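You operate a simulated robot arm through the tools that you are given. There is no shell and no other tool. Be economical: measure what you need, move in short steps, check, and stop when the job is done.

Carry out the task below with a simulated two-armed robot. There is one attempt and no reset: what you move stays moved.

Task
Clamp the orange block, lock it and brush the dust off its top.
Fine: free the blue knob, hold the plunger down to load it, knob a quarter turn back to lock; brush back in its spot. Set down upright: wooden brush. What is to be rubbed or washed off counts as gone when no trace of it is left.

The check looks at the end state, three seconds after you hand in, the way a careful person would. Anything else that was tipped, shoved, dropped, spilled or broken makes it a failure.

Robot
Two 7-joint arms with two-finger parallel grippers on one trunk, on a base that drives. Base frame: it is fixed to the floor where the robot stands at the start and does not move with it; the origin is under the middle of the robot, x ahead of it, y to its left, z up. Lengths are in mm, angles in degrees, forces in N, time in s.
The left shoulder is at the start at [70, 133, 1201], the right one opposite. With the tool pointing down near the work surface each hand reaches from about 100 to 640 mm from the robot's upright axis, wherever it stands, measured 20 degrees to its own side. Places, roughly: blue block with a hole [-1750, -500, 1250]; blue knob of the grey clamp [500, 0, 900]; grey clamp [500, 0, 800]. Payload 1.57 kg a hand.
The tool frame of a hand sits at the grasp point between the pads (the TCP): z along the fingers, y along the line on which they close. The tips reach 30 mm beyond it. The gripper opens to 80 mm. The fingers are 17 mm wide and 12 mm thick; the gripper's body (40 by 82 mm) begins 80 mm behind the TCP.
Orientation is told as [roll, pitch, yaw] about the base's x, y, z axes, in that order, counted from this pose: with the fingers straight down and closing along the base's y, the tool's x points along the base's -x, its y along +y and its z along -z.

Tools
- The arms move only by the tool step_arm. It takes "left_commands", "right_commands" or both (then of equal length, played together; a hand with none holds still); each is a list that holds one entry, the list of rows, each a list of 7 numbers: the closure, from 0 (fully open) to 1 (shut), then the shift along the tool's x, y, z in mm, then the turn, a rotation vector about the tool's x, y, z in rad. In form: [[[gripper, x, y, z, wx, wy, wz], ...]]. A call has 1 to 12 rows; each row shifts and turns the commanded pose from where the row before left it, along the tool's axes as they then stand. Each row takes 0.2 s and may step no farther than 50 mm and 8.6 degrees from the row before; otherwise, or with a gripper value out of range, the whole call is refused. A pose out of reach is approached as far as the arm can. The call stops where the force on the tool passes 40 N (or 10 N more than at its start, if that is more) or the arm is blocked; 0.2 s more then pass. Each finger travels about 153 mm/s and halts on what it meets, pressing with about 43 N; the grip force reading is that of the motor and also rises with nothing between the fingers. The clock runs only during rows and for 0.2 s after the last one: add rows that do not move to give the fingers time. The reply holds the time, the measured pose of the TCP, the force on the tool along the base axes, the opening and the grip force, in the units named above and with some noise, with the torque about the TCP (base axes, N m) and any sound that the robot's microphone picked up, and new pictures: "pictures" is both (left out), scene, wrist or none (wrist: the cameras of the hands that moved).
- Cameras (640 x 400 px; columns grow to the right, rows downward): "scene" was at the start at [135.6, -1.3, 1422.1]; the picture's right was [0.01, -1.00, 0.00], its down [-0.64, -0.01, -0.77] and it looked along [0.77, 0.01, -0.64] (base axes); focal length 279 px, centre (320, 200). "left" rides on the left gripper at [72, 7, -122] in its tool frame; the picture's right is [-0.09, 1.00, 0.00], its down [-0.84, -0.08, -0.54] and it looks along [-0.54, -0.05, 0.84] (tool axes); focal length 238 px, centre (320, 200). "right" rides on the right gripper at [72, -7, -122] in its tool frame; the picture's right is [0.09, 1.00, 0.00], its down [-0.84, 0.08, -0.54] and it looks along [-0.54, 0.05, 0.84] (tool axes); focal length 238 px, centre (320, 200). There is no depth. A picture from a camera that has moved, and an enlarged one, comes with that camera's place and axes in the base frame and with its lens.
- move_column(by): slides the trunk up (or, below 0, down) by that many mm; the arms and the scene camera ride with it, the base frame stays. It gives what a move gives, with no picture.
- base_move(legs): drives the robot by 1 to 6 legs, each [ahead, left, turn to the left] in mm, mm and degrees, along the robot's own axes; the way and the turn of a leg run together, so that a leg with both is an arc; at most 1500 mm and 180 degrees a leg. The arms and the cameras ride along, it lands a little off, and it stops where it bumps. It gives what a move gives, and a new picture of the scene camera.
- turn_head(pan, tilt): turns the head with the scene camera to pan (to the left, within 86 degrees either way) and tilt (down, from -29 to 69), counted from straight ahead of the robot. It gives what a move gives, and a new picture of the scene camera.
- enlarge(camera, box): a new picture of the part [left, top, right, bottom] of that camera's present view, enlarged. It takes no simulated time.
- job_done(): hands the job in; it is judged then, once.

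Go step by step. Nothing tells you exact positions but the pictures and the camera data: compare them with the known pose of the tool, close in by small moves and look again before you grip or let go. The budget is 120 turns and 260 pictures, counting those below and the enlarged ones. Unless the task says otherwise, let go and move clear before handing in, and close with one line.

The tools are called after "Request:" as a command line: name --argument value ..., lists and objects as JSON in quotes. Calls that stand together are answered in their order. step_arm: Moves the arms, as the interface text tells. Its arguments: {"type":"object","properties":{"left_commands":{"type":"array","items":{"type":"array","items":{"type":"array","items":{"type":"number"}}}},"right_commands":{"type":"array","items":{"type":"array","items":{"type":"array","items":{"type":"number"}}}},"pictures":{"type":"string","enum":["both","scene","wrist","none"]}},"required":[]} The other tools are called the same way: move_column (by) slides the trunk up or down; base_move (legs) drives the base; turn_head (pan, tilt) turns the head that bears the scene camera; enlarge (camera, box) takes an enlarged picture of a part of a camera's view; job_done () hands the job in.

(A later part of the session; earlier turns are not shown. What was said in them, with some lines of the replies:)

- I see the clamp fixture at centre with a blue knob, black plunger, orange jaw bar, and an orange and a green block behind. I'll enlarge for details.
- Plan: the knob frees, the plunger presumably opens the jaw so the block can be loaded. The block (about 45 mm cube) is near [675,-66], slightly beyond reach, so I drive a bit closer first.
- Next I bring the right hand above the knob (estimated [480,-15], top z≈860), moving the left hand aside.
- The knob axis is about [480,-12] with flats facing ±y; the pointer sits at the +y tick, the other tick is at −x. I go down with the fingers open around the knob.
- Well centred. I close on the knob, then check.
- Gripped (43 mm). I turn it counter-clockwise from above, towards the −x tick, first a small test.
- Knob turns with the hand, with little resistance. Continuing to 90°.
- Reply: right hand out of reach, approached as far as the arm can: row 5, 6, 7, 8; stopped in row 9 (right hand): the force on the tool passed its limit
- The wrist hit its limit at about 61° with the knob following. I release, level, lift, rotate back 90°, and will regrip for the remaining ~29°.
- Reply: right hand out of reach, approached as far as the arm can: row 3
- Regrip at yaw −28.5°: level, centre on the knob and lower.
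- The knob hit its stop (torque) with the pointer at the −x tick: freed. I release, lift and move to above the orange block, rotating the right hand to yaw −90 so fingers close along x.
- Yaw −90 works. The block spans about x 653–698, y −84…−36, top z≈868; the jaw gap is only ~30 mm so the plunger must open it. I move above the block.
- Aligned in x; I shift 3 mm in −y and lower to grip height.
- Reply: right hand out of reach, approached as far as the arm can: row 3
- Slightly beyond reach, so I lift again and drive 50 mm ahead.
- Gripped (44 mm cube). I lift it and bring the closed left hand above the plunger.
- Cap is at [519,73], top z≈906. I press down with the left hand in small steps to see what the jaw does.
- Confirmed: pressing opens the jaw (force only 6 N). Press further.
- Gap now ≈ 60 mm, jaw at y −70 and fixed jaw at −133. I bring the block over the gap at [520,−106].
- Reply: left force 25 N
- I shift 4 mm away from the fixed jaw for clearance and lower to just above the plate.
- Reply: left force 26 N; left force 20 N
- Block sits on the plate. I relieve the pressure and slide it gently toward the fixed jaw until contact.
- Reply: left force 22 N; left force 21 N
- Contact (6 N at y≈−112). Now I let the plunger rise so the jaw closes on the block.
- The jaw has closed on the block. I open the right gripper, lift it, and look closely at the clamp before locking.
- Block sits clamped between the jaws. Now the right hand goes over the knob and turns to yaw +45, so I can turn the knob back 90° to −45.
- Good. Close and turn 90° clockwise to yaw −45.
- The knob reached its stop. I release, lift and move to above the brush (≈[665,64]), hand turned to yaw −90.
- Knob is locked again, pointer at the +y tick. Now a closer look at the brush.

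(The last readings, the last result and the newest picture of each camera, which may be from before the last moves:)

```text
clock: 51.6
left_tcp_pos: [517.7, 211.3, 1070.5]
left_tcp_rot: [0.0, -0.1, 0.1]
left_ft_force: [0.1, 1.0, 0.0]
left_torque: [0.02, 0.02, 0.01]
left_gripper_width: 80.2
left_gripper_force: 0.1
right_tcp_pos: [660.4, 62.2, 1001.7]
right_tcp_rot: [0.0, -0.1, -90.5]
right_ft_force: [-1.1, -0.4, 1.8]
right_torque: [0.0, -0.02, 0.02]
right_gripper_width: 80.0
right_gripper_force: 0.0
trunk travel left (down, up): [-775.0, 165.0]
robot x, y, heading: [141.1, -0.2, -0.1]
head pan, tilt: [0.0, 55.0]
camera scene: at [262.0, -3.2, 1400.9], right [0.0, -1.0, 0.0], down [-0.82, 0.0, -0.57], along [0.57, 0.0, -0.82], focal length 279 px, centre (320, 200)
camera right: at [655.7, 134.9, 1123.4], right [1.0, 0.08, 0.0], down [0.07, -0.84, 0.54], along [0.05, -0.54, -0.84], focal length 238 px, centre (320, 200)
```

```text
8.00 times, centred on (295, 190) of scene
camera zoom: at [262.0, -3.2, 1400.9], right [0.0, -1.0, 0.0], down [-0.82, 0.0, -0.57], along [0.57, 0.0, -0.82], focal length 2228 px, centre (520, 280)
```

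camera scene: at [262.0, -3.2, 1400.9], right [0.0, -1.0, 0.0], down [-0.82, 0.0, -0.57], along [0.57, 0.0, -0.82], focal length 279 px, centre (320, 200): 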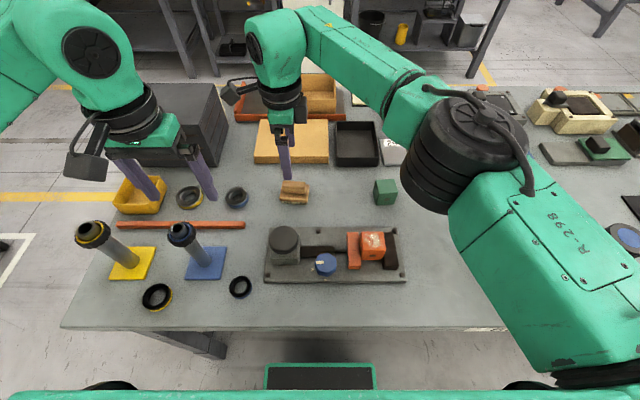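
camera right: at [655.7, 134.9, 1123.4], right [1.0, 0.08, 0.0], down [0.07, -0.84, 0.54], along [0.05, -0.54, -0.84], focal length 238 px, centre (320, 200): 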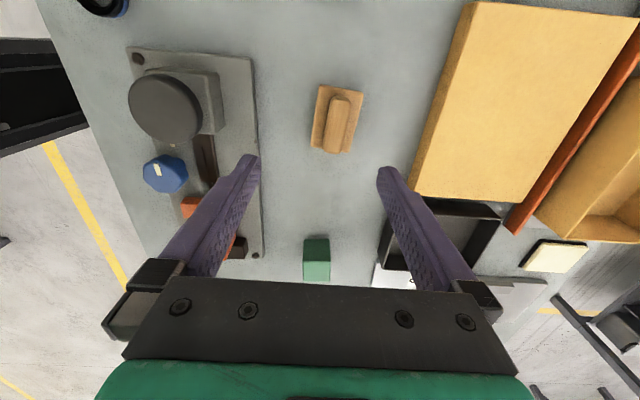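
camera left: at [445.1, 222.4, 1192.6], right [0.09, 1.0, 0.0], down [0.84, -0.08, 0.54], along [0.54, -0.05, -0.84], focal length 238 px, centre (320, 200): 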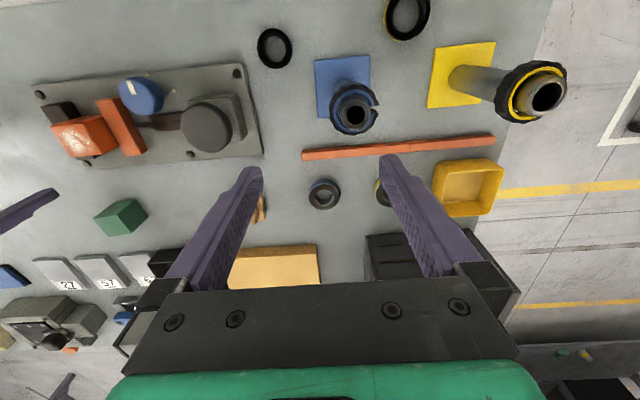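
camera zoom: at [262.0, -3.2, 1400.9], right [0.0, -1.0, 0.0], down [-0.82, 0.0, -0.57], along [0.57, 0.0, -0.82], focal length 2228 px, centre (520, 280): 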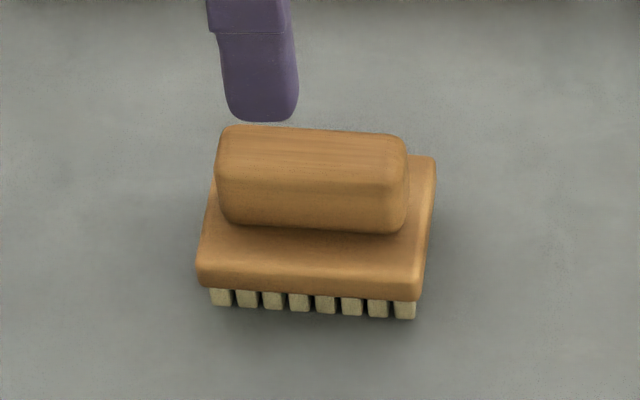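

Brush: centre ≈[681,64], turned about −4.4°, handle ~20 mm thick with top z≈867. I align yaw to −94.4 and descend partway.

Request:
step_arm --right_commands '[[[0, 2, 20.6, 10, 0, 0, 0.068], [0.2, 0, 0, 30, 0, 0, 0], [0.4, 0, 0, 30, 0, 0, 0], [0.4, 0, 0, 20, 0, 0, 0], [0.4, 0, 0, 0, 0, 0, 0]]]'

Request:
enlarge --camera "scene" --box '[265, 155, 325, 215]'

```text
clock: 52.8
left_tcp_pos: [518.2, 213.7, 1071.1]
left_tcp_rot: [0.0, 0.0, 0.2]
left_ft_force: [0.5, -0.4, 0.0]
left_torque: [0.01, -0.04, -0.02]
left_gripper_width: 79.9
left_gripper_force: 0.0
right_tcp_pos: [675.8, 62.9, 923.1]
right_tcp_rot: [0.1, 0.0, -94.6]
right_ft_force: [-0.2, 0.0, 0.4]
right_torque: [0.0, 0.02, 0.02]
right_gripper_width: 48.1
right_gripper_force: 0.0
right hand out of reach, approached as far as the arm can: row 1, 2, 3
trunk travel left (down, up): [-775.0, 165.0]
robot x, y, heading: [141.3, 1.3, -0.1]
head pan, tilt: [0.0, 55.0]
camera scene: at [262.3, -2.3, 1400.9], right [0.0, -1.0, 0.0], down [-0.82, 0.0, -0.57], along [0.57, 0.0, -0.82], focal length 279 px, centre (320, 200)
camera right: at [675.2, 136.4, 1045.4], right [1.0, 0.01, 0.0], down [0.01, -0.84, 0.54], along [0.01, -0.54, -0.84], focal length 238 px, centre (320, 200)
```

scene: 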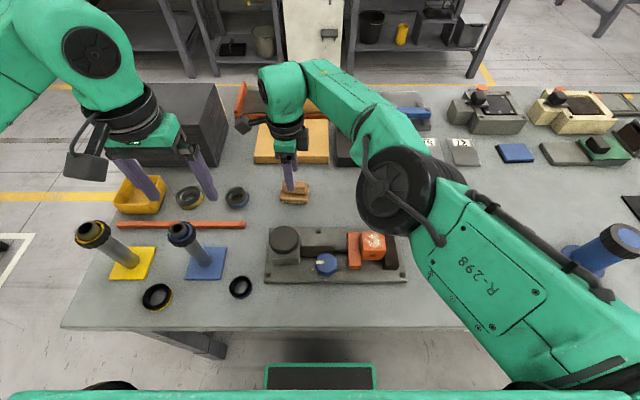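
right: 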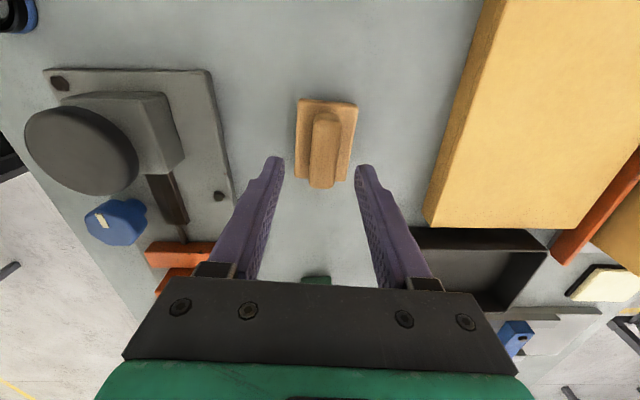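

```text
6.67 times, centred on (295, 185) of scene
camera zoom: at [262.3, -2.3, 1400.9], right [0.0, -1.0, 0.0], down [-0.82, 0.0, -0.57], along [0.57, 0.0, -0.82], focal length 1857 px, centre (487, 300)
```

zoom: 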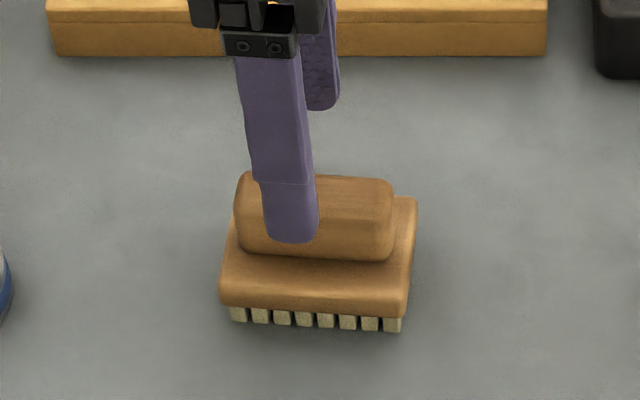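

At the reach edge; I drive 40 mm ahead and realign.

Request:
step_arm --right_commands '[[[0.4, 0, -5, -30, 0, 0, 0], [0.4, 0, -30, -10, 0, 0, 0], [0.4, 0, 0, 0, 0, 0, 0]]]' --pictures "none"

Request:
base_move --legs '[[40, 0, 0]]'

```text
clock: 53.6
left_tcp_pos: [518.4, 214.4, 1070.4]
left_tcp_rot: [-0.1, -0.1, 0.1]
left_ft_force: [0.1, -0.1, 0.1]
left_torque: [-0.05, -0.02, 0.0]
left_gripper_width: 79.8
left_gripper_force: 0.0
right_tcp_pos: [643.7, 66.9, 963.5]
right_tcp_rot: [0.0, 0.0, -94.6]
right_ft_force: [-0.1, 0.0, -0.3]
right_torque: [-0.01, -0.02, -0.01]
right_gripper_width: 48.0
right_gripper_force: 0.2
trunk travel left (down, up): [-775.0, 165.0]
robot x, y, heading: [141.7, 2.6, 0.1]
head pan, tilt: [0.0, 55.0]
```

```text
clock: 54.5
left_tcp_pos: [552.9, 213.0, 1072.8]
left_tcp_rot: [-0.1, -0.4, 0.1]
left_ft_force: [-1.0, -0.7, -0.6]
left_torque: [-0.01, -0.06, -0.01]
left_gripper_width: 80.0
left_gripper_force: 0.1
right_tcp_pos: [677.9, 67.1, 966.0]
right_tcp_rot: [0.3, 0.0, -94.5]
right_ft_force: [-0.5, -0.5, -0.3]
right_torque: [-0.02, -0.02, 0.01]
right_gripper_width: 47.7
right_gripper_force: 0.0
trunk travel left (down, up): [-775.0, 165.0]
robot x, y, heading: [178.4, 0.5, 0.0]
head pan, tilt: [0.0, 55.0]
camera scene: at [294.9, -2.5, 1401.6], right [0.0, -1.0, 0.0], down [-0.82, 0.0, -0.58], along [0.58, 0.0, -0.82], focal length 279 px, centre (320, 200)
```

scene: 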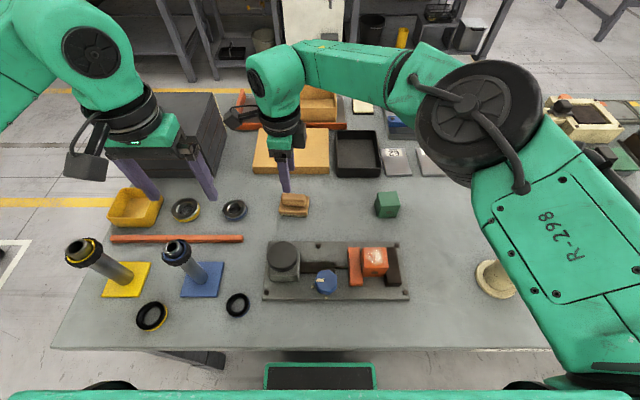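

Request:
step_arm --right_commands '[[[0.4, 0, 0, 25, 0, 0, 0], [0.4, 0, 0, 25, 0, 0, 0], [0.4, 0, 0, 0, 0, 0, 0]]]'

Request:
enlarge --camera "right" --box '[240, 80, 400, 220]'

```text
clock: 55.3
left_tcp_pos: [557.6, 214.3, 1070.6]
left_tcp_rot: [0.0, 0.0, 0.0]
left_ft_force: [0.7, -0.2, 0.7]
left_torque: [0.0, 0.0, -0.02]
left_gripper_width: 80.2
left_gripper_force: 0.1
right_tcp_pos: [683.5, 65.9, 912.0]
right_tcp_rot: [-0.1, 0.0, -94.6]
right_ft_force: [-0.1, 0.3, 0.4]
right_torque: [0.0, 0.03, 0.02]
right_gripper_width: 48.0
right_gripper_force: 0.2
trunk travel left (down, up): [-775.0, 165.0]
robot x, y, heading: [179.1, -3.1, -0.0]
head pan, tilt: [0.0, 55.0]
camera scene: at [303.1, -2.1, 1400.7], right [0.0, -1.0, 0.0], down [-0.82, 0.0, -0.57], along [0.57, 0.0, -0.82], focal length 279 px, centre (320, 200)
camera right: at [683.2, 139.5, 1034.2], right [1.0, 0.01, 0.0], down [0.01, -0.84, 0.54], along [0.01, -0.54, -0.84], focal length 238 px, centre (320, 200)
```

scene: 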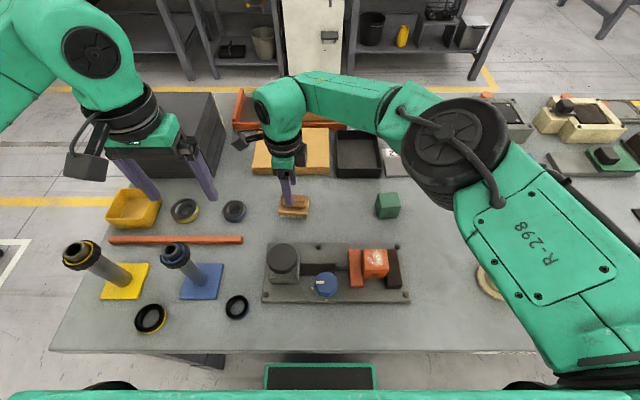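
right: 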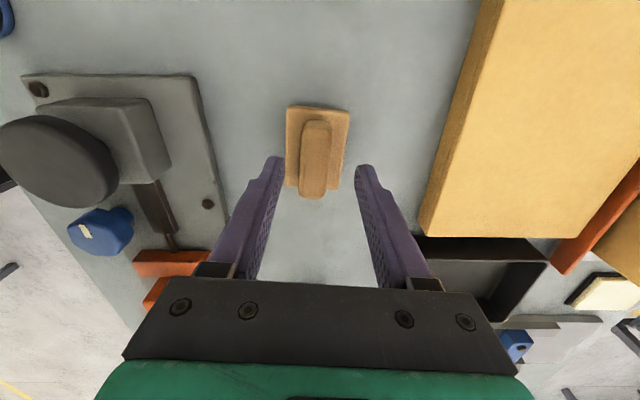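

```text
2.86 times, centred on (320, 150) of right
camera zoom: at [683.2, 139.5, 1034.2], right [1.0, 0.01, 0.0], down [0.01, -0.84, 0.54], along [0.01, -0.54, -0.84], focal length 681 px, centre (320, 343)
```

zoom: 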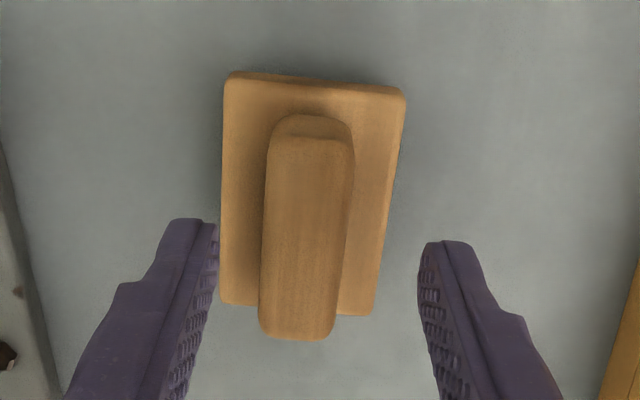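

Request:
step_arm --right_commands '[[[0.4, 1, -2.5, 12, 0, 0, 0], [0.4, 0, 0, 10, 0, 0, 0], [0.4, 0, 0, 8, 0, 0, 0], [0.4, 0, 0, 0, 0, 0, 0]]]' --pictures "wrist"

Request:
enlarge --camera "scene" --box '[260, 170, 320, 230]'

```text
clock: 56.3
left_tcp_pos: [556.7, 214.0, 1069.8]
left_tcp_rot: [-0.2, -0.1, 0.1]
left_ft_force: [0.2, -0.5, 0.0]
left_torque: [0.02, 0.0, 0.01]
left_gripper_width: 79.9
left_gripper_force: 0.0
right_tcp_pos: [679.0, 68.6, 883.3]
right_tcp_rot: [0.0, -0.1, -94.5]
right_ft_force: [0.4, 0.4, 1.4]
right_torque: [-0.02, -0.01, -0.04]
right_gripper_width: 47.9
right_gripper_force: 0.1
trunk travel left (down, up): [-775.0, 165.0]
robot x, y, heading: [176.0, 1.3, -0.2]
head pan, tilt: [0.0, 55.0]
camera right: at [679.2, 140.4, 1004.6], right [1.0, 0.01, 0.0], down [0.01, -0.84, 0.54], along [0.01, -0.54, -0.84], focal length 238 px, centre (320, 200)
```

right: 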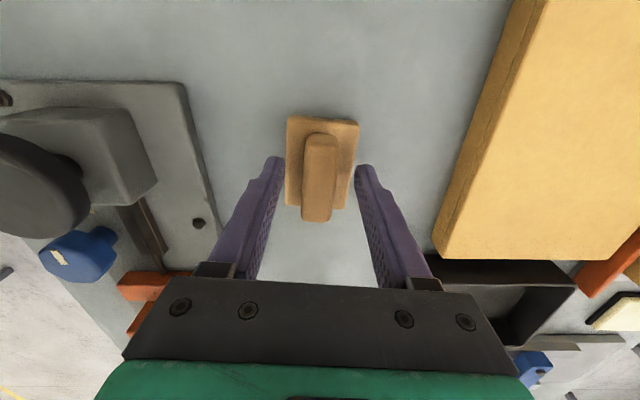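

```text
6.67 times, centred on (290, 200) of scene
camera zoom: at [302.0, -2.2, 1400.8], right [0.0, -1.0, 0.0], down [-0.82, 0.0, -0.57], along [0.57, 0.0, -0.82], focal length 1857 px, centre (520, 200)
```

zoom: 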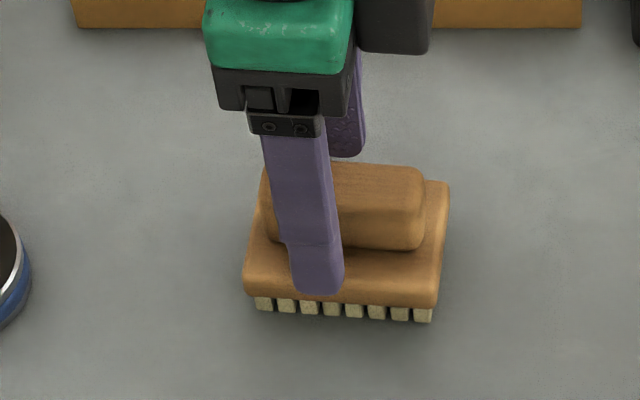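

The handle seems lower (top ≈860) and centred nearer y≈62; I shift −5 in y and lower another 8 mm watching the force.

Request:
step_arm --right_commands '[[[0.4, -5, 2, 2, 0, 0, 0], [0.4, 0, 0, 3, 0, 0, 0], [0.4, 0, 0, 3, 0, 0, 0], [0.4, 0, 0, 0, 0, 0, 0]]]' --pictures "wrist"

Request:
enlarge --camera "scene" --box '[260, 170, 320, 230]'

```text
clock: 57.3
left_tcp_pos: [557.8, 214.9, 1071.7]
left_tcp_rot: [-0.1, -0.1, 0.1]
left_ft_force: [0.6, 1.2, -0.4]
left_torque: [-0.04, 0.02, -0.01]
left_gripper_width: 80.0
left_gripper_force: 0.0
right_tcp_pos: [681.3, 62.3, 875.6]
right_tcp_rot: [0.1, 0.0, -94.5]
right_ft_force: [0.6, -0.7, 2.1]
right_torque: [0.01, 0.03, 0.01]
right_gripper_width: 47.8
right_gripper_force: 0.0
trunk travel left (down, up): [-775.0, 165.0]
robot x, y, heading: [179.6, -0.7, 0.1]
head pan, tilt: [0.0, 55.0]
camera right: at [680.8, 135.2, 996.9], right [1.0, 0.01, 0.0], down [0.01, -0.84, 0.54], along [0.01, -0.54, -0.84], focal length 238 px, centre (320, 200)
```

right: 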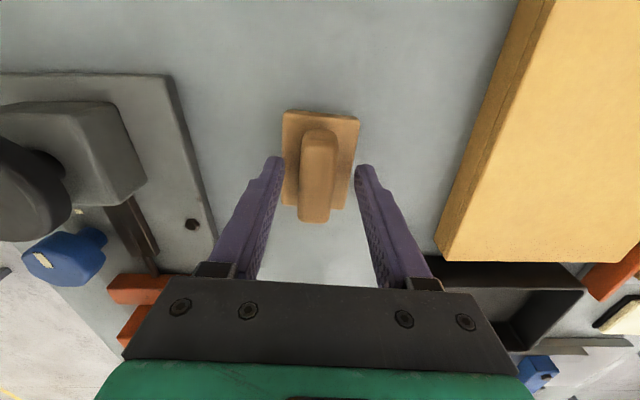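

```text
6.67 times, centred on (290, 200) of scene
camera zoom: at [301.7, -2.3, 1400.9], right [0.0, -1.0, 0.0], down [-0.82, 0.0, -0.57], along [0.57, 0.0, -0.82], focal length 1857 px, centre (520, 200)
```

zoom: 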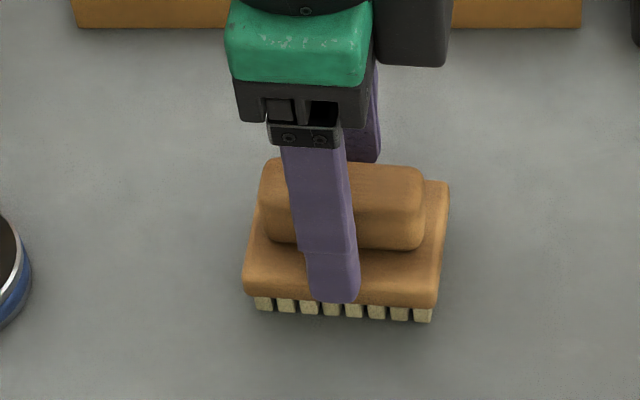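

Request:
step_arm --right_commands '[[[0.55, 0, 0, 0, 0, 0, 0], [0.7, 0, 0, 0, 0, 0, 0], [0.9, 0, 0, 0, 0, 0, 0], [0.9, 0, 0, 0, 0, 0, 0]]]' --pictures "wrist"

Request:
enlarge --camera "scene" --box '[260, 170, 320, 230]'

```text
clock: 58.3
left_tcp_pos: [557.6, 214.4, 1071.1]
left_tcp_rot: [0.0, -0.1, 0.1]
left_ft_force: [-0.1, 0.0, -0.7]
left_torque: [-0.01, 0.02, 0.04]
left_gripper_width: 80.0
left_gripper_force: 0.0
right_tcp_pos: [681.5, 62.1, 875.7]
right_tcp_rot: [0.1, 0.0, -94.4]
right_ft_force: [-0.9, 0.2, 2.8]
right_torque: [0.02, 0.06, -0.01]
right_gripper_width: 21.0
right_gripper_force: 34.1
trunk travel left (down, up): [-775.0, 165.0]
robot x, y, heading: [178.4, 2.7, -0.2]
head pan, tilt: [0.0, 55.0]
camera right: at [680.5, 135.4, 997.0], right [1.0, 0.01, 0.0], down [0.01, -0.84, 0.54], along [0.01, -0.54, -0.84], focal length 238 px, centre (320, 200)
```

right: 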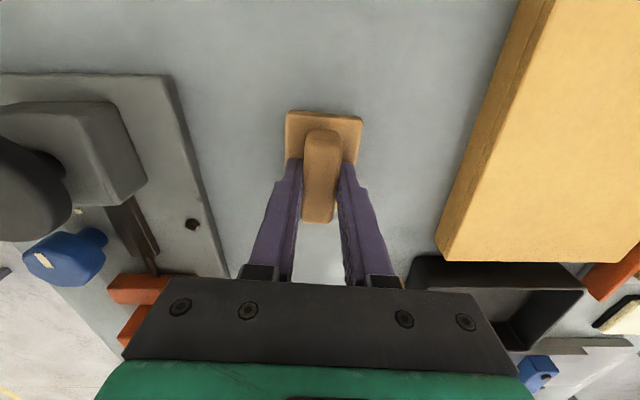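

```text
6.67 times, centred on (290, 200) of scene
camera zoom: at [301.4, -2.2, 1400.9], right [0.0, -1.0, 0.0], down [-0.82, 0.0, -0.57], along [0.57, 0.0, -0.82], focal length 1857 px, centre (520, 200)
```

zoom: 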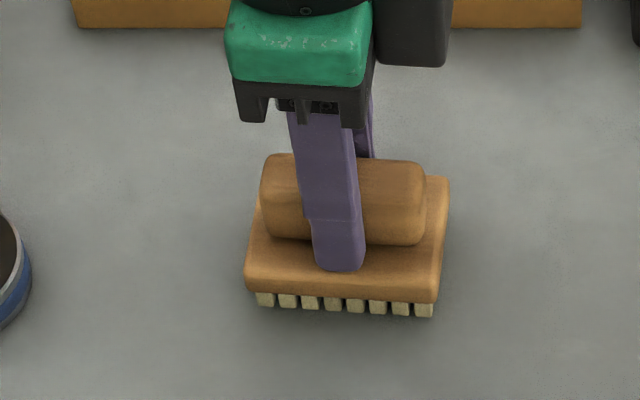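

Held (21 mm handle); it moved ~2 mm in +x while gripping, which I'll correct on return (set-down at x≈679.8, y≈62, z≈876). I lift and carry it above the block.

Request:
step_arm --right_commands '[[[0.9, 0, 0, -20, 0, 0, 0], [0.9, 0, 0, -45, 0, 0, 0], [0.9, 0, 0, -45, 0, 0, 0], [0.9, -37, -29.2, 0, 0, 0, 0], [0.9, -37, -29.2, 0, 0, 0, 0], [0.9, -37, -29.2, 0, 0, 0, 0], [0.9, -37, -29.2, 0, 0, 0, 0], [0.9, -37, -29.2, 0, 0, 0, 0], [0.9, 0, 0, 0, 0, 0, 0]]]'

Request:
enlarge --camera "scene" --box '[320, 190, 420, 310]'

```text
clock: 60.3
left_tcp_pos: [558.1, 214.1, 1069.1]
left_tcp_rot: [-0.1, 0.0, 0.1]
left_ft_force: [0.0, -0.8, -0.4]
left_torque: [-0.02, 0.02, -0.01]
left_gripper_width: 80.1
left_gripper_force: 0.0
right_tcp_pos: [521.1, -108.1, 985.3]
right_tcp_rot: [0.0, -0.1, -94.5]
right_ft_force: [0.2, 0.8, -0.5]
right_torque: [0.01, 0.03, 0.02]
right_gripper_width: 21.1
right_gripper_force: 35.1
trunk travel left (down, up): [-775.0, 165.0]
robot x, y, heading: [179.3, 2.3, -0.0]
head pan, tilt: [0.0, 55.0]
camera scene: at [302.9, -0.9, 1400.7], right [0.0, -1.0, 0.0], down [-0.82, 0.0, -0.57], along [0.57, 0.0, -0.82], focal length 279 px, centre (320, 200)
camera right: at [521.4, -36.6, 1106.5], right [1.0, 0.01, 0.0], down [0.01, -0.84, 0.54], along [0.01, -0.54, -0.84], focal length 238 px, centre (320, 200)
```

scene: 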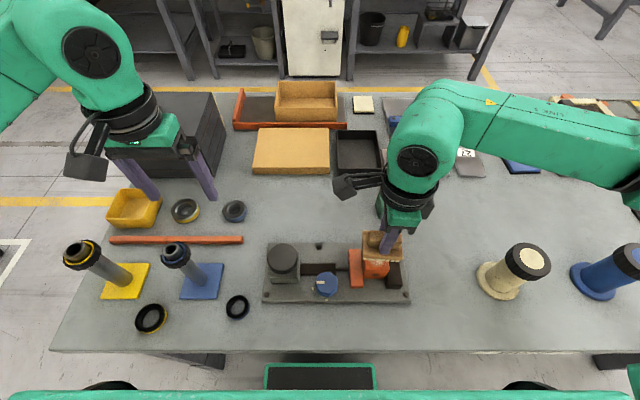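
right: 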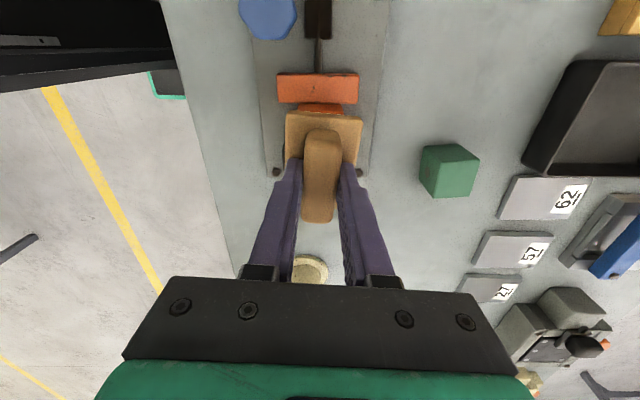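

```text
3.33 times, centred on (370, 250) of scene
camera zoom: at [302.9, -0.9, 1400.7], right [0.0, -1.0, 0.0], down [-0.82, 0.0, -0.57], along [0.57, 0.0, -0.82], focal length 928 px, centre (153, 33)
```

zoom: 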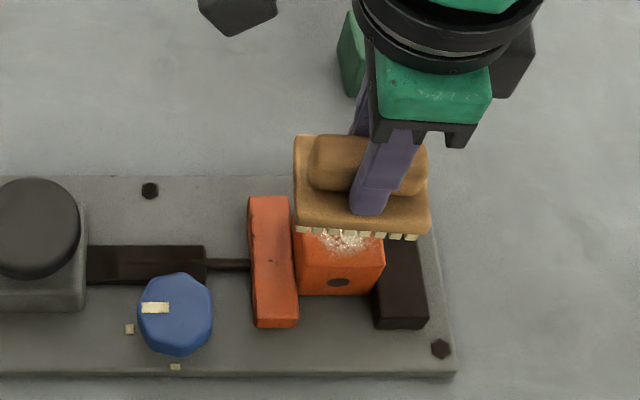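

Well placed. I lower the bristles onto the block top, gently at the end.

Request:
step_arm --right_commands '[[[0.9, -3, 0, 25, 0, 0, 0], [0.9, 0, 0, 20, 0, 0, 0], [0.9, 0, 0, 5, 0, 0, 0], [0.9, 0, 0, 2, 0, 0, 0], [0.9, 0, 0, 0, 0, 0, 0]]]' --pictures "none"

Request:
enlarge --camera "scene" --box '[320, 190, 420, 310]'

```text
clock: 61.1
left_tcp_pos: [554.1, 212.6, 1071.5]
left_tcp_rot: [-0.1, -0.2, 0.1]
left_ft_force: [0.1, -0.7, 0.3]
left_torque: [0.02, 0.04, -0.04]
left_gripper_width: 80.1
left_gripper_force: 0.1
right_tcp_pos: [520.1, -114.1, 941.2]
right_tcp_rot: [0.6, 0.2, -94.7]
right_ft_force: [-8.3, -5.6, 27.1]
right_torque: [-0.39, 0.74, 0.06]
right_gripper_width: 21.2
right_gripper_force: 34.2
trunk travel left (down, up): [-775.0, 165.0]
robot x, y, heading: [181.8, 3.6, -0.2]
head pan, tilt: [0.0, 55.0]
stopped in row 4 (right hand): the force on the tool passed its limit (the readings are from after the stop); the commanded pose is now the measured one
```

```text
3.33 times, centred on (370, 250) of scene
camera zoom: at [298.5, -3.1, 1401.5], right [0.0, -1.0, 0.0], down [-0.82, 0.0, -0.58], along [0.58, 0.0, -0.82], focal length 928 px, centre (153, 33)
```

zoom: 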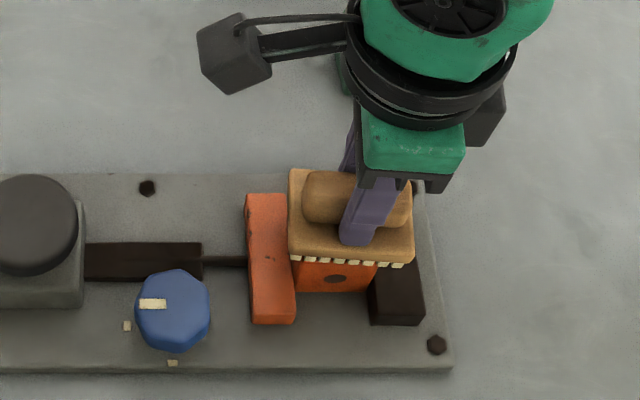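

Contact at z≈942. I ease off 1 mm and sweep along x.

Request:
step_arm --right_commands '[[[0.9, 0, 0, -1.2, 0, 0, 0], [0.9, 0, 10, 0, 0, 0, 0], [0.9, 0, 10, 0, 0, 0, 0], [0.9, 0, 10, 0, 0, 0, 0], [0.9, 0, -12, 0, 0, 0, 0], [0.9, 0, -12, 0, 0, 0, 0], [0.9, 0, -12, 0, 0, 0, 0], [0.9, 0, -12, 0, 0, 0, 0], [0.9, 0, -12, 0, 0, 0, 0], [0.9, 0, 0, 0, 0, 0, 0]]]'

Request:
enlarge --camera "scene" --box '[320, 190, 420, 310]'

```text
clock: 63.3
left_tcp_pos: [556.9, 214.5, 1071.2]
left_tcp_rot: [-0.1, -0.1, 0.2]
left_ft_force: [0.7, 0.0, 0.7]
left_torque: [0.02, 0.02, -0.01]
left_gripper_width: 79.8
left_gripper_force: 0.0
right_tcp_pos: [493.9, -109.7, 941.3]
right_tcp_rot: [0.6, 0.2, -94.7]
right_ft_force: [11.1, -1.2, 31.1]
right_torque: [-0.12, -0.83, -0.01]
right_gripper_width: 20.9
right_gripper_force: 34.4
trunk travel left (down, up): [-775.0, 165.0]
robot x, y, heading: [184.2, -0.6, 0.1]
head pan, tilt: [0.0, 55.0]
camera scene: at [301.4, -1.3, 1401.0], right [0.0, -1.0, 0.0], down [-0.82, 0.0, -0.57], along [0.57, 0.0, -0.82], focal length 279 px, centre (320, 200)
camera right: at [491.9, -37.4, 1062.6], right [1.0, 0.01, 0.01], down [0.0, -0.84, 0.54], along [0.02, -0.54, -0.84], focal length 238 px, centre (320, 200)
```

scene: 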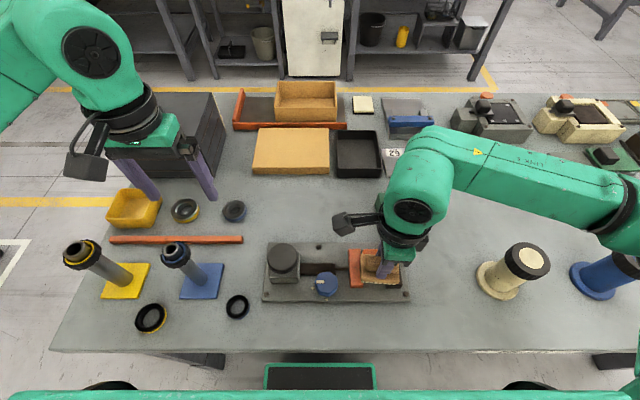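
right: 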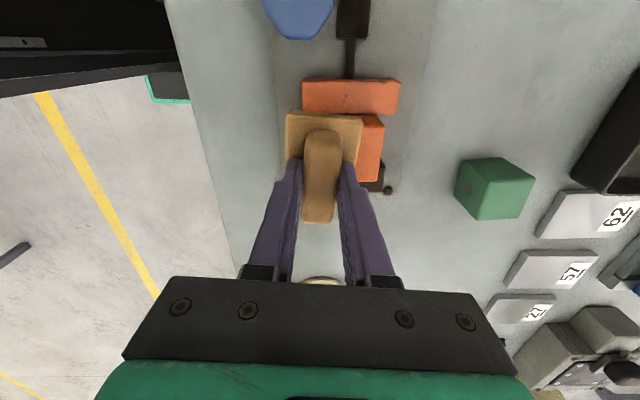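

```text
3.33 times, centred on (370, 250) of scene
camera zoom: at [301.4, -1.3, 1401.0], right [0.0, -1.0, 0.0], down [-0.82, 0.0, -0.57], along [0.57, 0.0, -0.82], focal length 928 px, centre (153, 33)
```

zoom: 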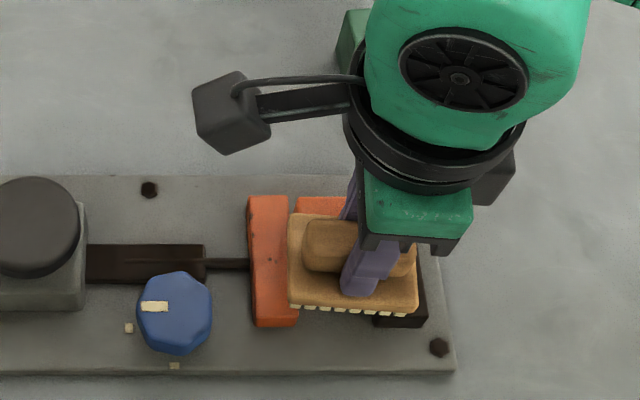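

Dust is coming off. More sweeps with slightly less pressure, then lift and look.

Request:
step_arm --right_commands '[[[0.9, 0, 0, -0.6, 0, 0, 0], [0.9, 0, 13, 0, 0, 0, 0], [0.9, 0, 13, 0, 0, 0, 0], [0.9, 0, 13, 0, 0, 0, 0], [0.9, 0, 13, 0, 0, 0, 0], [0.9, 0, -13, 0, 0, 0, 0], [0.9, 0, -13, 0, 0, 0, 0], [0.9, 0, -13, 0, 0, 0, 0], [0.9, 0, 13, 0, 0, 0, 0], [0.9, 0, 0, -15, 0, 0, 0], [0.9, 0, 45, -30, 0, 0, 0], [0.9, 0, 45, 0, 0, 0, 0]]]'

Request:
enlarge --camera "scene" --box '[330, 225, 420, 305]'

Request:
enlarge --camera "right" --box '[120, 80, 320, 230]'

```text
refused: row 11 steps farther than a row can; nothing moved
```

```text
5.00 times, centred on (375, 265) of scene
camera zoom: at [301.4, -1.3, 1401.0], right [0.0, -1.0, 0.0], down [-0.82, 0.0, -0.57], along [0.57, 0.0, -0.82], focal length 1393 px, centre (45, -125)
```

zoom: 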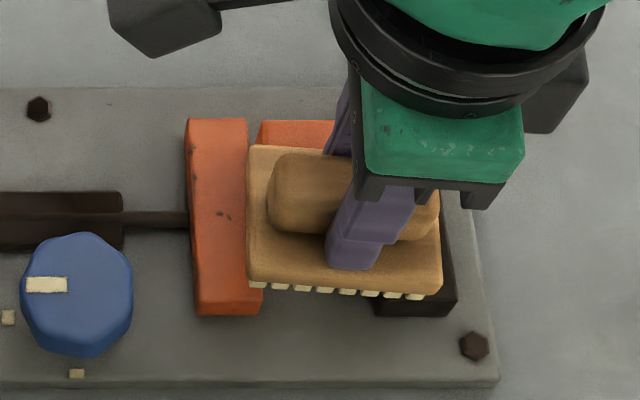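

```text
2.67 times, centred on (220, 155) of right
camera zoom: at [491.9, -37.4, 1062.6], right [1.0, 0.01, 0.01], down [0.0, -0.84, 0.54], along [0.02, -0.54, -0.84], focal length 636 px, centre (587, 320)
```

zoom: 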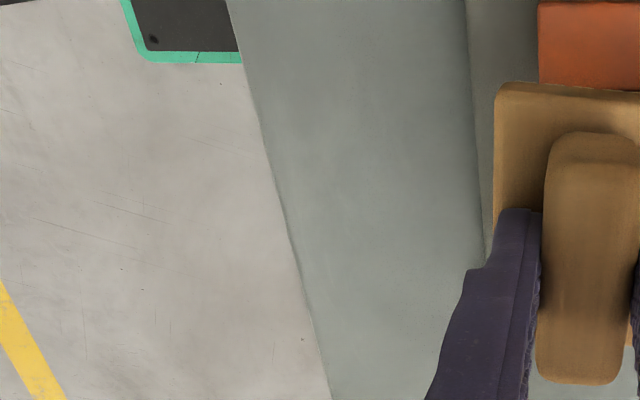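

Request:
step_arm --right_commands '[[[0.9, 0, 0, -0.6, 0, 0, 0], [0.9, 0, 13, 0, 0, 0, 0], [0.9, 0, 13, 0, 0, 0, 0], [0.9, 0, 13, 0, 0, 0, 0], [0.9, 0, 13, 0, 0, 0, 0], [0.9, 0, -13, 0, 0, 0, 0], [0.9, 0, -13, 0, 0, 0, 0], [0.9, 0, -13, 0, 0, 0, 0], [0.9, 0, 13, 0, 0, 0, 0], [0.9, 0, 0, -15, 0, 0, 0], [0.9, 0, 35, -30, 0, 0, 0], [0.9, 0, 45, 0, 0, 0, 0]]]' --pictures "wrist"

Request:
enlarge --camera "scene" --box '[330, 225, 420, 305]'

```text
clock: 65.9
left_tcp_pos: [558.7, 212.7, 1069.2]
left_tcp_rot: [0.0, 0.0, 0.1]
left_ft_force: [0.7, -0.7, -0.3]
left_torque: [0.01, 0.01, 0.0]
left_gripper_width: 79.7
left_gripper_force: 0.2
right_tcp_pos: [599.2, -120.2, 985.9]
right_tcp_rot: [0.4, 0.1, -94.6]
right_ft_force: [0.6, 0.0, -0.8]
right_torque: [-0.02, 0.02, 0.0]
right_gripper_width: 20.9
right_gripper_force: 34.7
trunk travel left (down, up): [-775.0, 165.0]
robot x, y, heading: [179.1, 0.0, 0.3]
head pan, tilt: [0.0, 55.0]
camera right: at [598.0, -47.5, 1107.3], right [1.0, 0.01, 0.01], down [0.01, -0.84, 0.54], along [0.01, -0.54, -0.84], focal length 238 px, centre (320, 200)
```

right: 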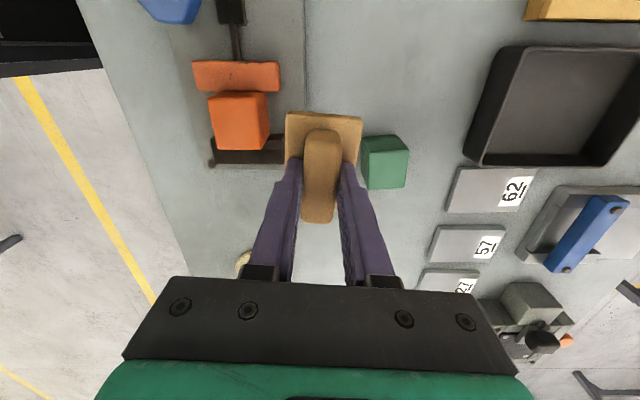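

```text
5.00 times, centred on (375, 265) of scene
camera zoom: at [304.0, -2.2, 1400.6], right [0.0, -1.0, 0.0], down [-0.82, 0.0, -0.57], along [0.57, 0.0, -0.82], focal length 1393 px, centre (45, -125)
```

zoom: 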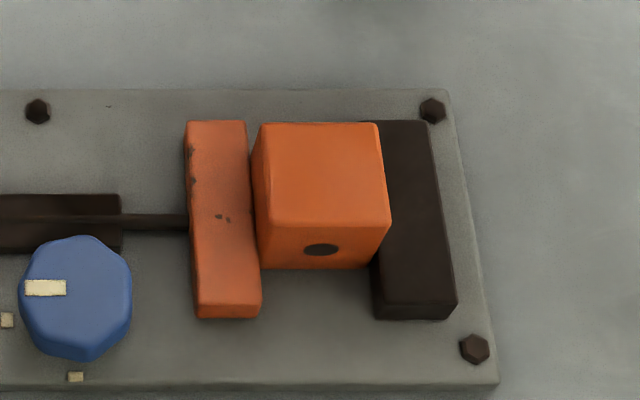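

The block top is clean. Now the brush goes back over its spot.

Request:
step_arm --right_commands '[[[0.9, 37.6, 13.2, 0, 0.008, -0.002, 0], [0.9, 37.6, 13.2, 0, 0, 0, 0], [0.9, 37.6, 13.2, 0, 0, 0, 0], [0.9, 37.6, 13.2, 0, 0, 0, 0], [0.9, 37.6, 13.2, 0, 0, 0, 0], [0.9, 0, 0, 45, 0, 0, 0], [0.9, 0, 0, 40, 0, 0, 0], [0.9, 0, 0, 0, 0, 0, 0]]]' --pictures "wrist"

Request:
enlarge --camera "scene" --box '[260, 170, 320, 230]'

```text
clock: 67.7
left_tcp_pos: [557.5, 213.7, 1070.3]
left_tcp_rot: [-0.1, -0.1, 0.2]
left_ft_force: [-0.6, -0.1, -0.2]
left_torque: [-0.01, -0.01, -0.03]
left_gripper_width: 79.9
left_gripper_force: 0.0
right_tcp_pos: [679.9, 62.8, 902.2]
right_tcp_rot: [0.1, -0.1, -94.7]
right_ft_force: [0.4, -0.9, -0.6]
right_torque: [0.01, 0.02, -0.02]
right_gripper_width: 20.7
right_gripper_force: 34.4
trunk travel left (down, up): [-775.0, 165.0]
robot x, y, heading: [182.3, 2.1, -0.0]
head pan, tilt: [0.0, 55.0]
camera right: at [679.7, 135.9, 1023.1], right [1.0, 0.01, 0.0], down [0.01, -0.84, 0.54], along [0.01, -0.54, -0.84], focal length 238 px, centre (320, 200)
```

right: 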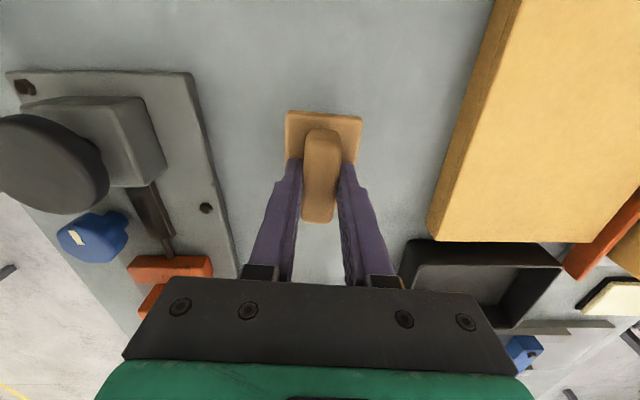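

```text
6.67 times, centred on (290, 200) of scene
camera zoom: at [301.8, -1.6, 1400.9], right [0.0, -1.0, 0.0], down [-0.82, 0.0, -0.57], along [0.57, 0.0, -0.82], focal length 1857 px, centre (520, 200)
```

zoom: 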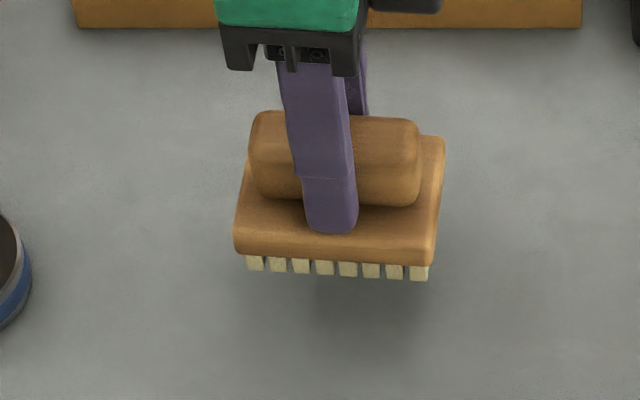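

Request:
step_arm --right_commands '[[[0.9, 0, 0, 12, 0, 0, 0], [0.9, 0, 0, 8, 0, 0, 0], [0.9, 0, 0, 4, 0, 0, 0], [0.9, 0, 0, 2, 0, 0, 0], [0.9, 0, 0, 0, 0, 0, 0]]]' --pictures "none"

Request:
enlarge --camera "scene" --box '[260, 170, 320, 230]'

```text
clock: 68.9
left_tcp_pos: [557.7, 214.5, 1070.2]
left_tcp_rot: [0.0, -0.1, 0.1]
left_ft_force: [-0.1, 0.0, 0.5]
left_torque: [0.01, 0.01, 0.0]
left_gripper_width: 79.9
left_gripper_force: 0.1
right_tcp_pos: [680.0, 62.2, 873.9]
right_tcp_rot: [0.0, 0.1, -94.6]
right_ft_force: [0.0, 0.1, 0.0]
right_torque: [0.05, -0.01, 0.02]
right_gripper_width: 21.0
right_gripper_force: 34.1
trunk travel left (down, up): [-775.0, 165.0]
robot x, y, heading: [179.0, 1.8, 0.2]
head pan, tilt: [0.0, 55.0]
```

```text
6.67 times, centred on (290, 200) of scene
camera zoom: at [302.0, -2.5, 1400.8], right [0.0, -1.0, 0.0], down [-0.82, 0.0, -0.57], along [0.57, 0.0, -0.82], focal length 1857 px, centre (520, 200)
```

zoom: 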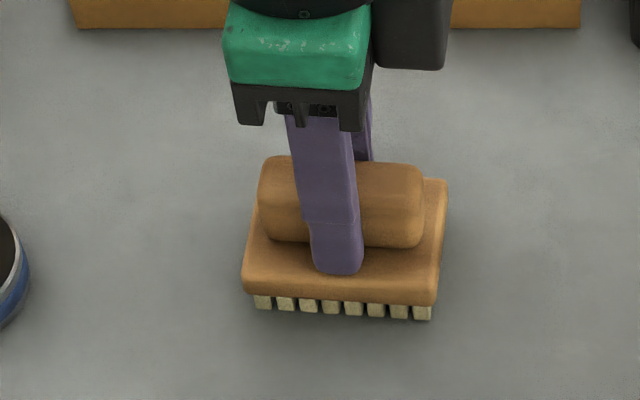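

Nearly down and matching the original position to within a pixel; a couple more millimetres.

Request:
step_arm --right_commands '[[[0.9, 0, 0, 0.8, 0, 0, 0], [0.9, 0, 0, 0.8, 0, 0, 0], [0.9, 0, 0, 0.8, 0, 0, 0], [0.9, 0, 0, 0, 0, 0, 0]]]' --pictures "none"

```text
clock: 69.9
left_tcp_pos: [555.9, 211.2, 1070.6]
left_tcp_rot: [-0.1, -0.2, 0.1]
left_ft_force: [0.8, 1.0, 0.0]
left_torque: [0.0, -0.02, 0.02]
left_gripper_width: 80.2
left_gripper_force: 0.1
right_tcp_pos: [680.0, 61.9, 875.1]
right_tcp_rot: [0.3, 0.2, -94.8]
right_ft_force: [7.9, -2.4, 23.6]
right_torque: [-0.42, 0.02, 0.09]
right_gripper_width: 21.3
right_gripper_force: 34.2
trunk travel left (down, up): [-775.0, 165.0]
robot x, y, heading: [181.4, 3.1, 0.2]
head pan, tilt: [0.0, 55.0]
```

Contact. Ease off 1.5 mm, open and lift straight up.

Request:
step_arm --right_commands '[[[0.9, 0, 0, -1.5, 0, 0, 0], [0.9, 0, 0, 0, 0, 0, 0], [0.7, 0, 0, 0, 0, 0, 0], [0.5, 0, 0, 0, 0, 0, 0], [0.4, 0, 0, 0, 0, 0, 0], [0.4, 0, 0, -20, 0, 0, 0], [0.4, 0, 0, -45, 0, 0, 0], [0.4, 0, 0, -45, 0, 0, 0], [0.4, -20, -40, -20, 0, 0, 0], [0.4, -20, -40, -20, 0, 0, 0], [0.4, -35, -20, -20, 0, 0, 0]]]'

Request:
enlarge --camera "scene" --box '[260, 170, 320, 230]'

Request:
enlarge --camera "scene" --box '[250, 220, 420, 310]'

```text
clock: 72.3
left_tcp_pos: [557.4, 212.0, 1071.7]
left_tcp_rot: [0.0, -0.1, 0.2]
left_ft_force: [-0.3, -0.2, 0.4]
left_torque: [0.01, 0.0, 0.0]
left_gripper_width: 80.1
left_gripper_force: 0.1
right_tcp_pos: [571.9, -5.0, 1047.0]
right_tcp_rot: [0.1, 0.2, -94.7]
right_ft_force: [-0.2, -0.6, 0.1]
right_torque: [0.03, -0.01, 0.01]
right_gripper_width: 48.0
right_gripper_force: 0.1
trunk travel left (down, up): [-775.0, 165.0]
robot x, y, heading: [180.1, 0.6, -0.2]
head pan, tilt: [0.0, 55.0]
camera scene: at [301.2, -4.2, 1400.9], right [0.0, -1.0, 0.0], down [-0.82, 0.0, -0.57], along [0.57, 0.0, -0.82], focal length 279 px, centre (320, 200)
camera right: at [571.7, 66.9, 1167.2], right [1.0, 0.01, 0.0], down [0.01, -0.84, 0.54], along [0.01, -0.54, -0.84], focal length 238 px, centre (320, 200)
```

scene: 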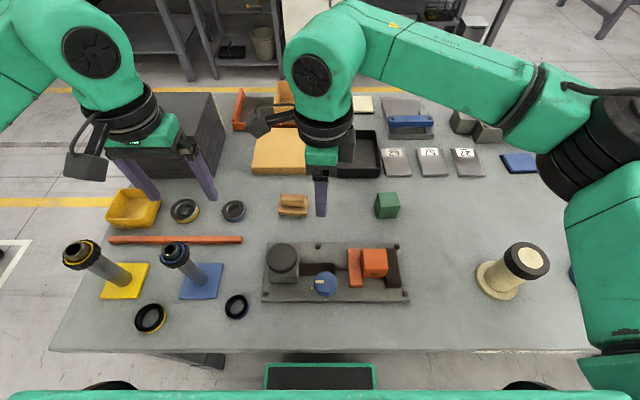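
right: 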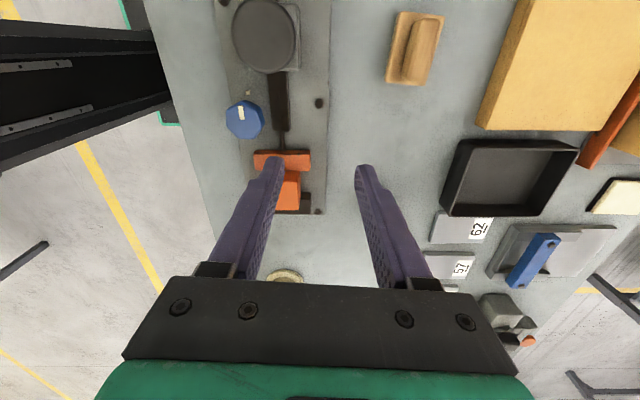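

```text
6.67 times, centred on (290, 200) of scene
camera zoom: at [301.2, -4.2, 1400.9], right [0.0, -1.0, 0.0], down [-0.82, 0.0, -0.57], along [0.57, 0.0, -0.82], focal length 1857 px, centre (520, 200)
```

zoom: 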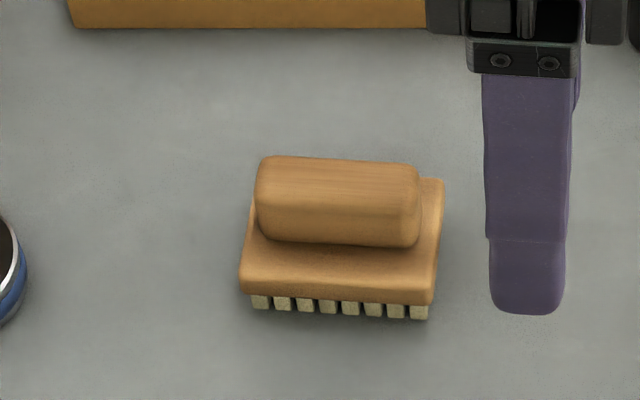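

```text
3.76 times, centred on (335, 265) of scene
camera zoom: at [301.2, -4.2, 1400.9], right [0.0, -1.0, 0.0], down [-0.82, 0.0, -0.57], along [0.57, 0.0, -0.82], focal length 1049 px, centre (264, -45)
```

zoom: 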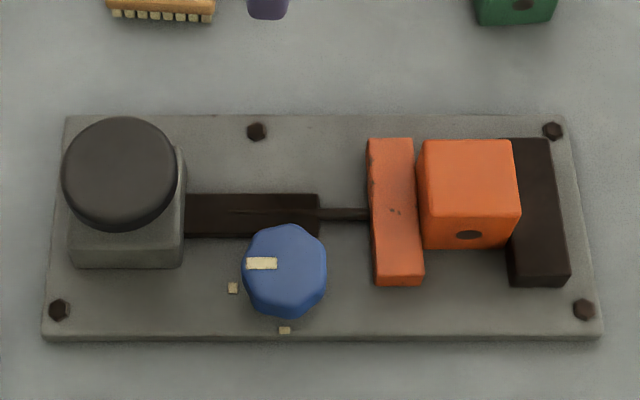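

Everything looks right; one last close look for dust traces.

Request:
enlarge --camera "scene" --box '[355, 245, 395, 275]'

```text
13.33 times, centred on (375, 260) of scene
camera zoom: at [301.2, -4.2, 1400.9], right [0.0, -1.0, 0.0], down [-0.82, 0.0, -0.57], along [0.57, 0.0, -0.82], focal length 3714 px, centre (-413, -600)
```

zoom: 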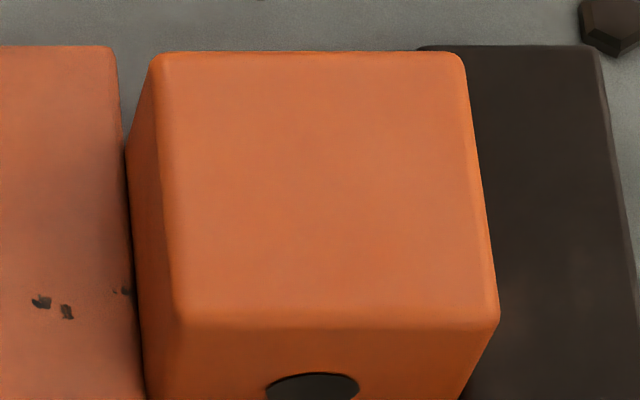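

The block's top shows no dust, the clamp is locked, and the brush is back in its spot. I hand in.

Request:
job_done

```text
The job is handed in.
```

The orange block is clamped with the knob locked, its top is brushed clean with no dust visible in the last close-up, and the brush stands upright back in its spot.
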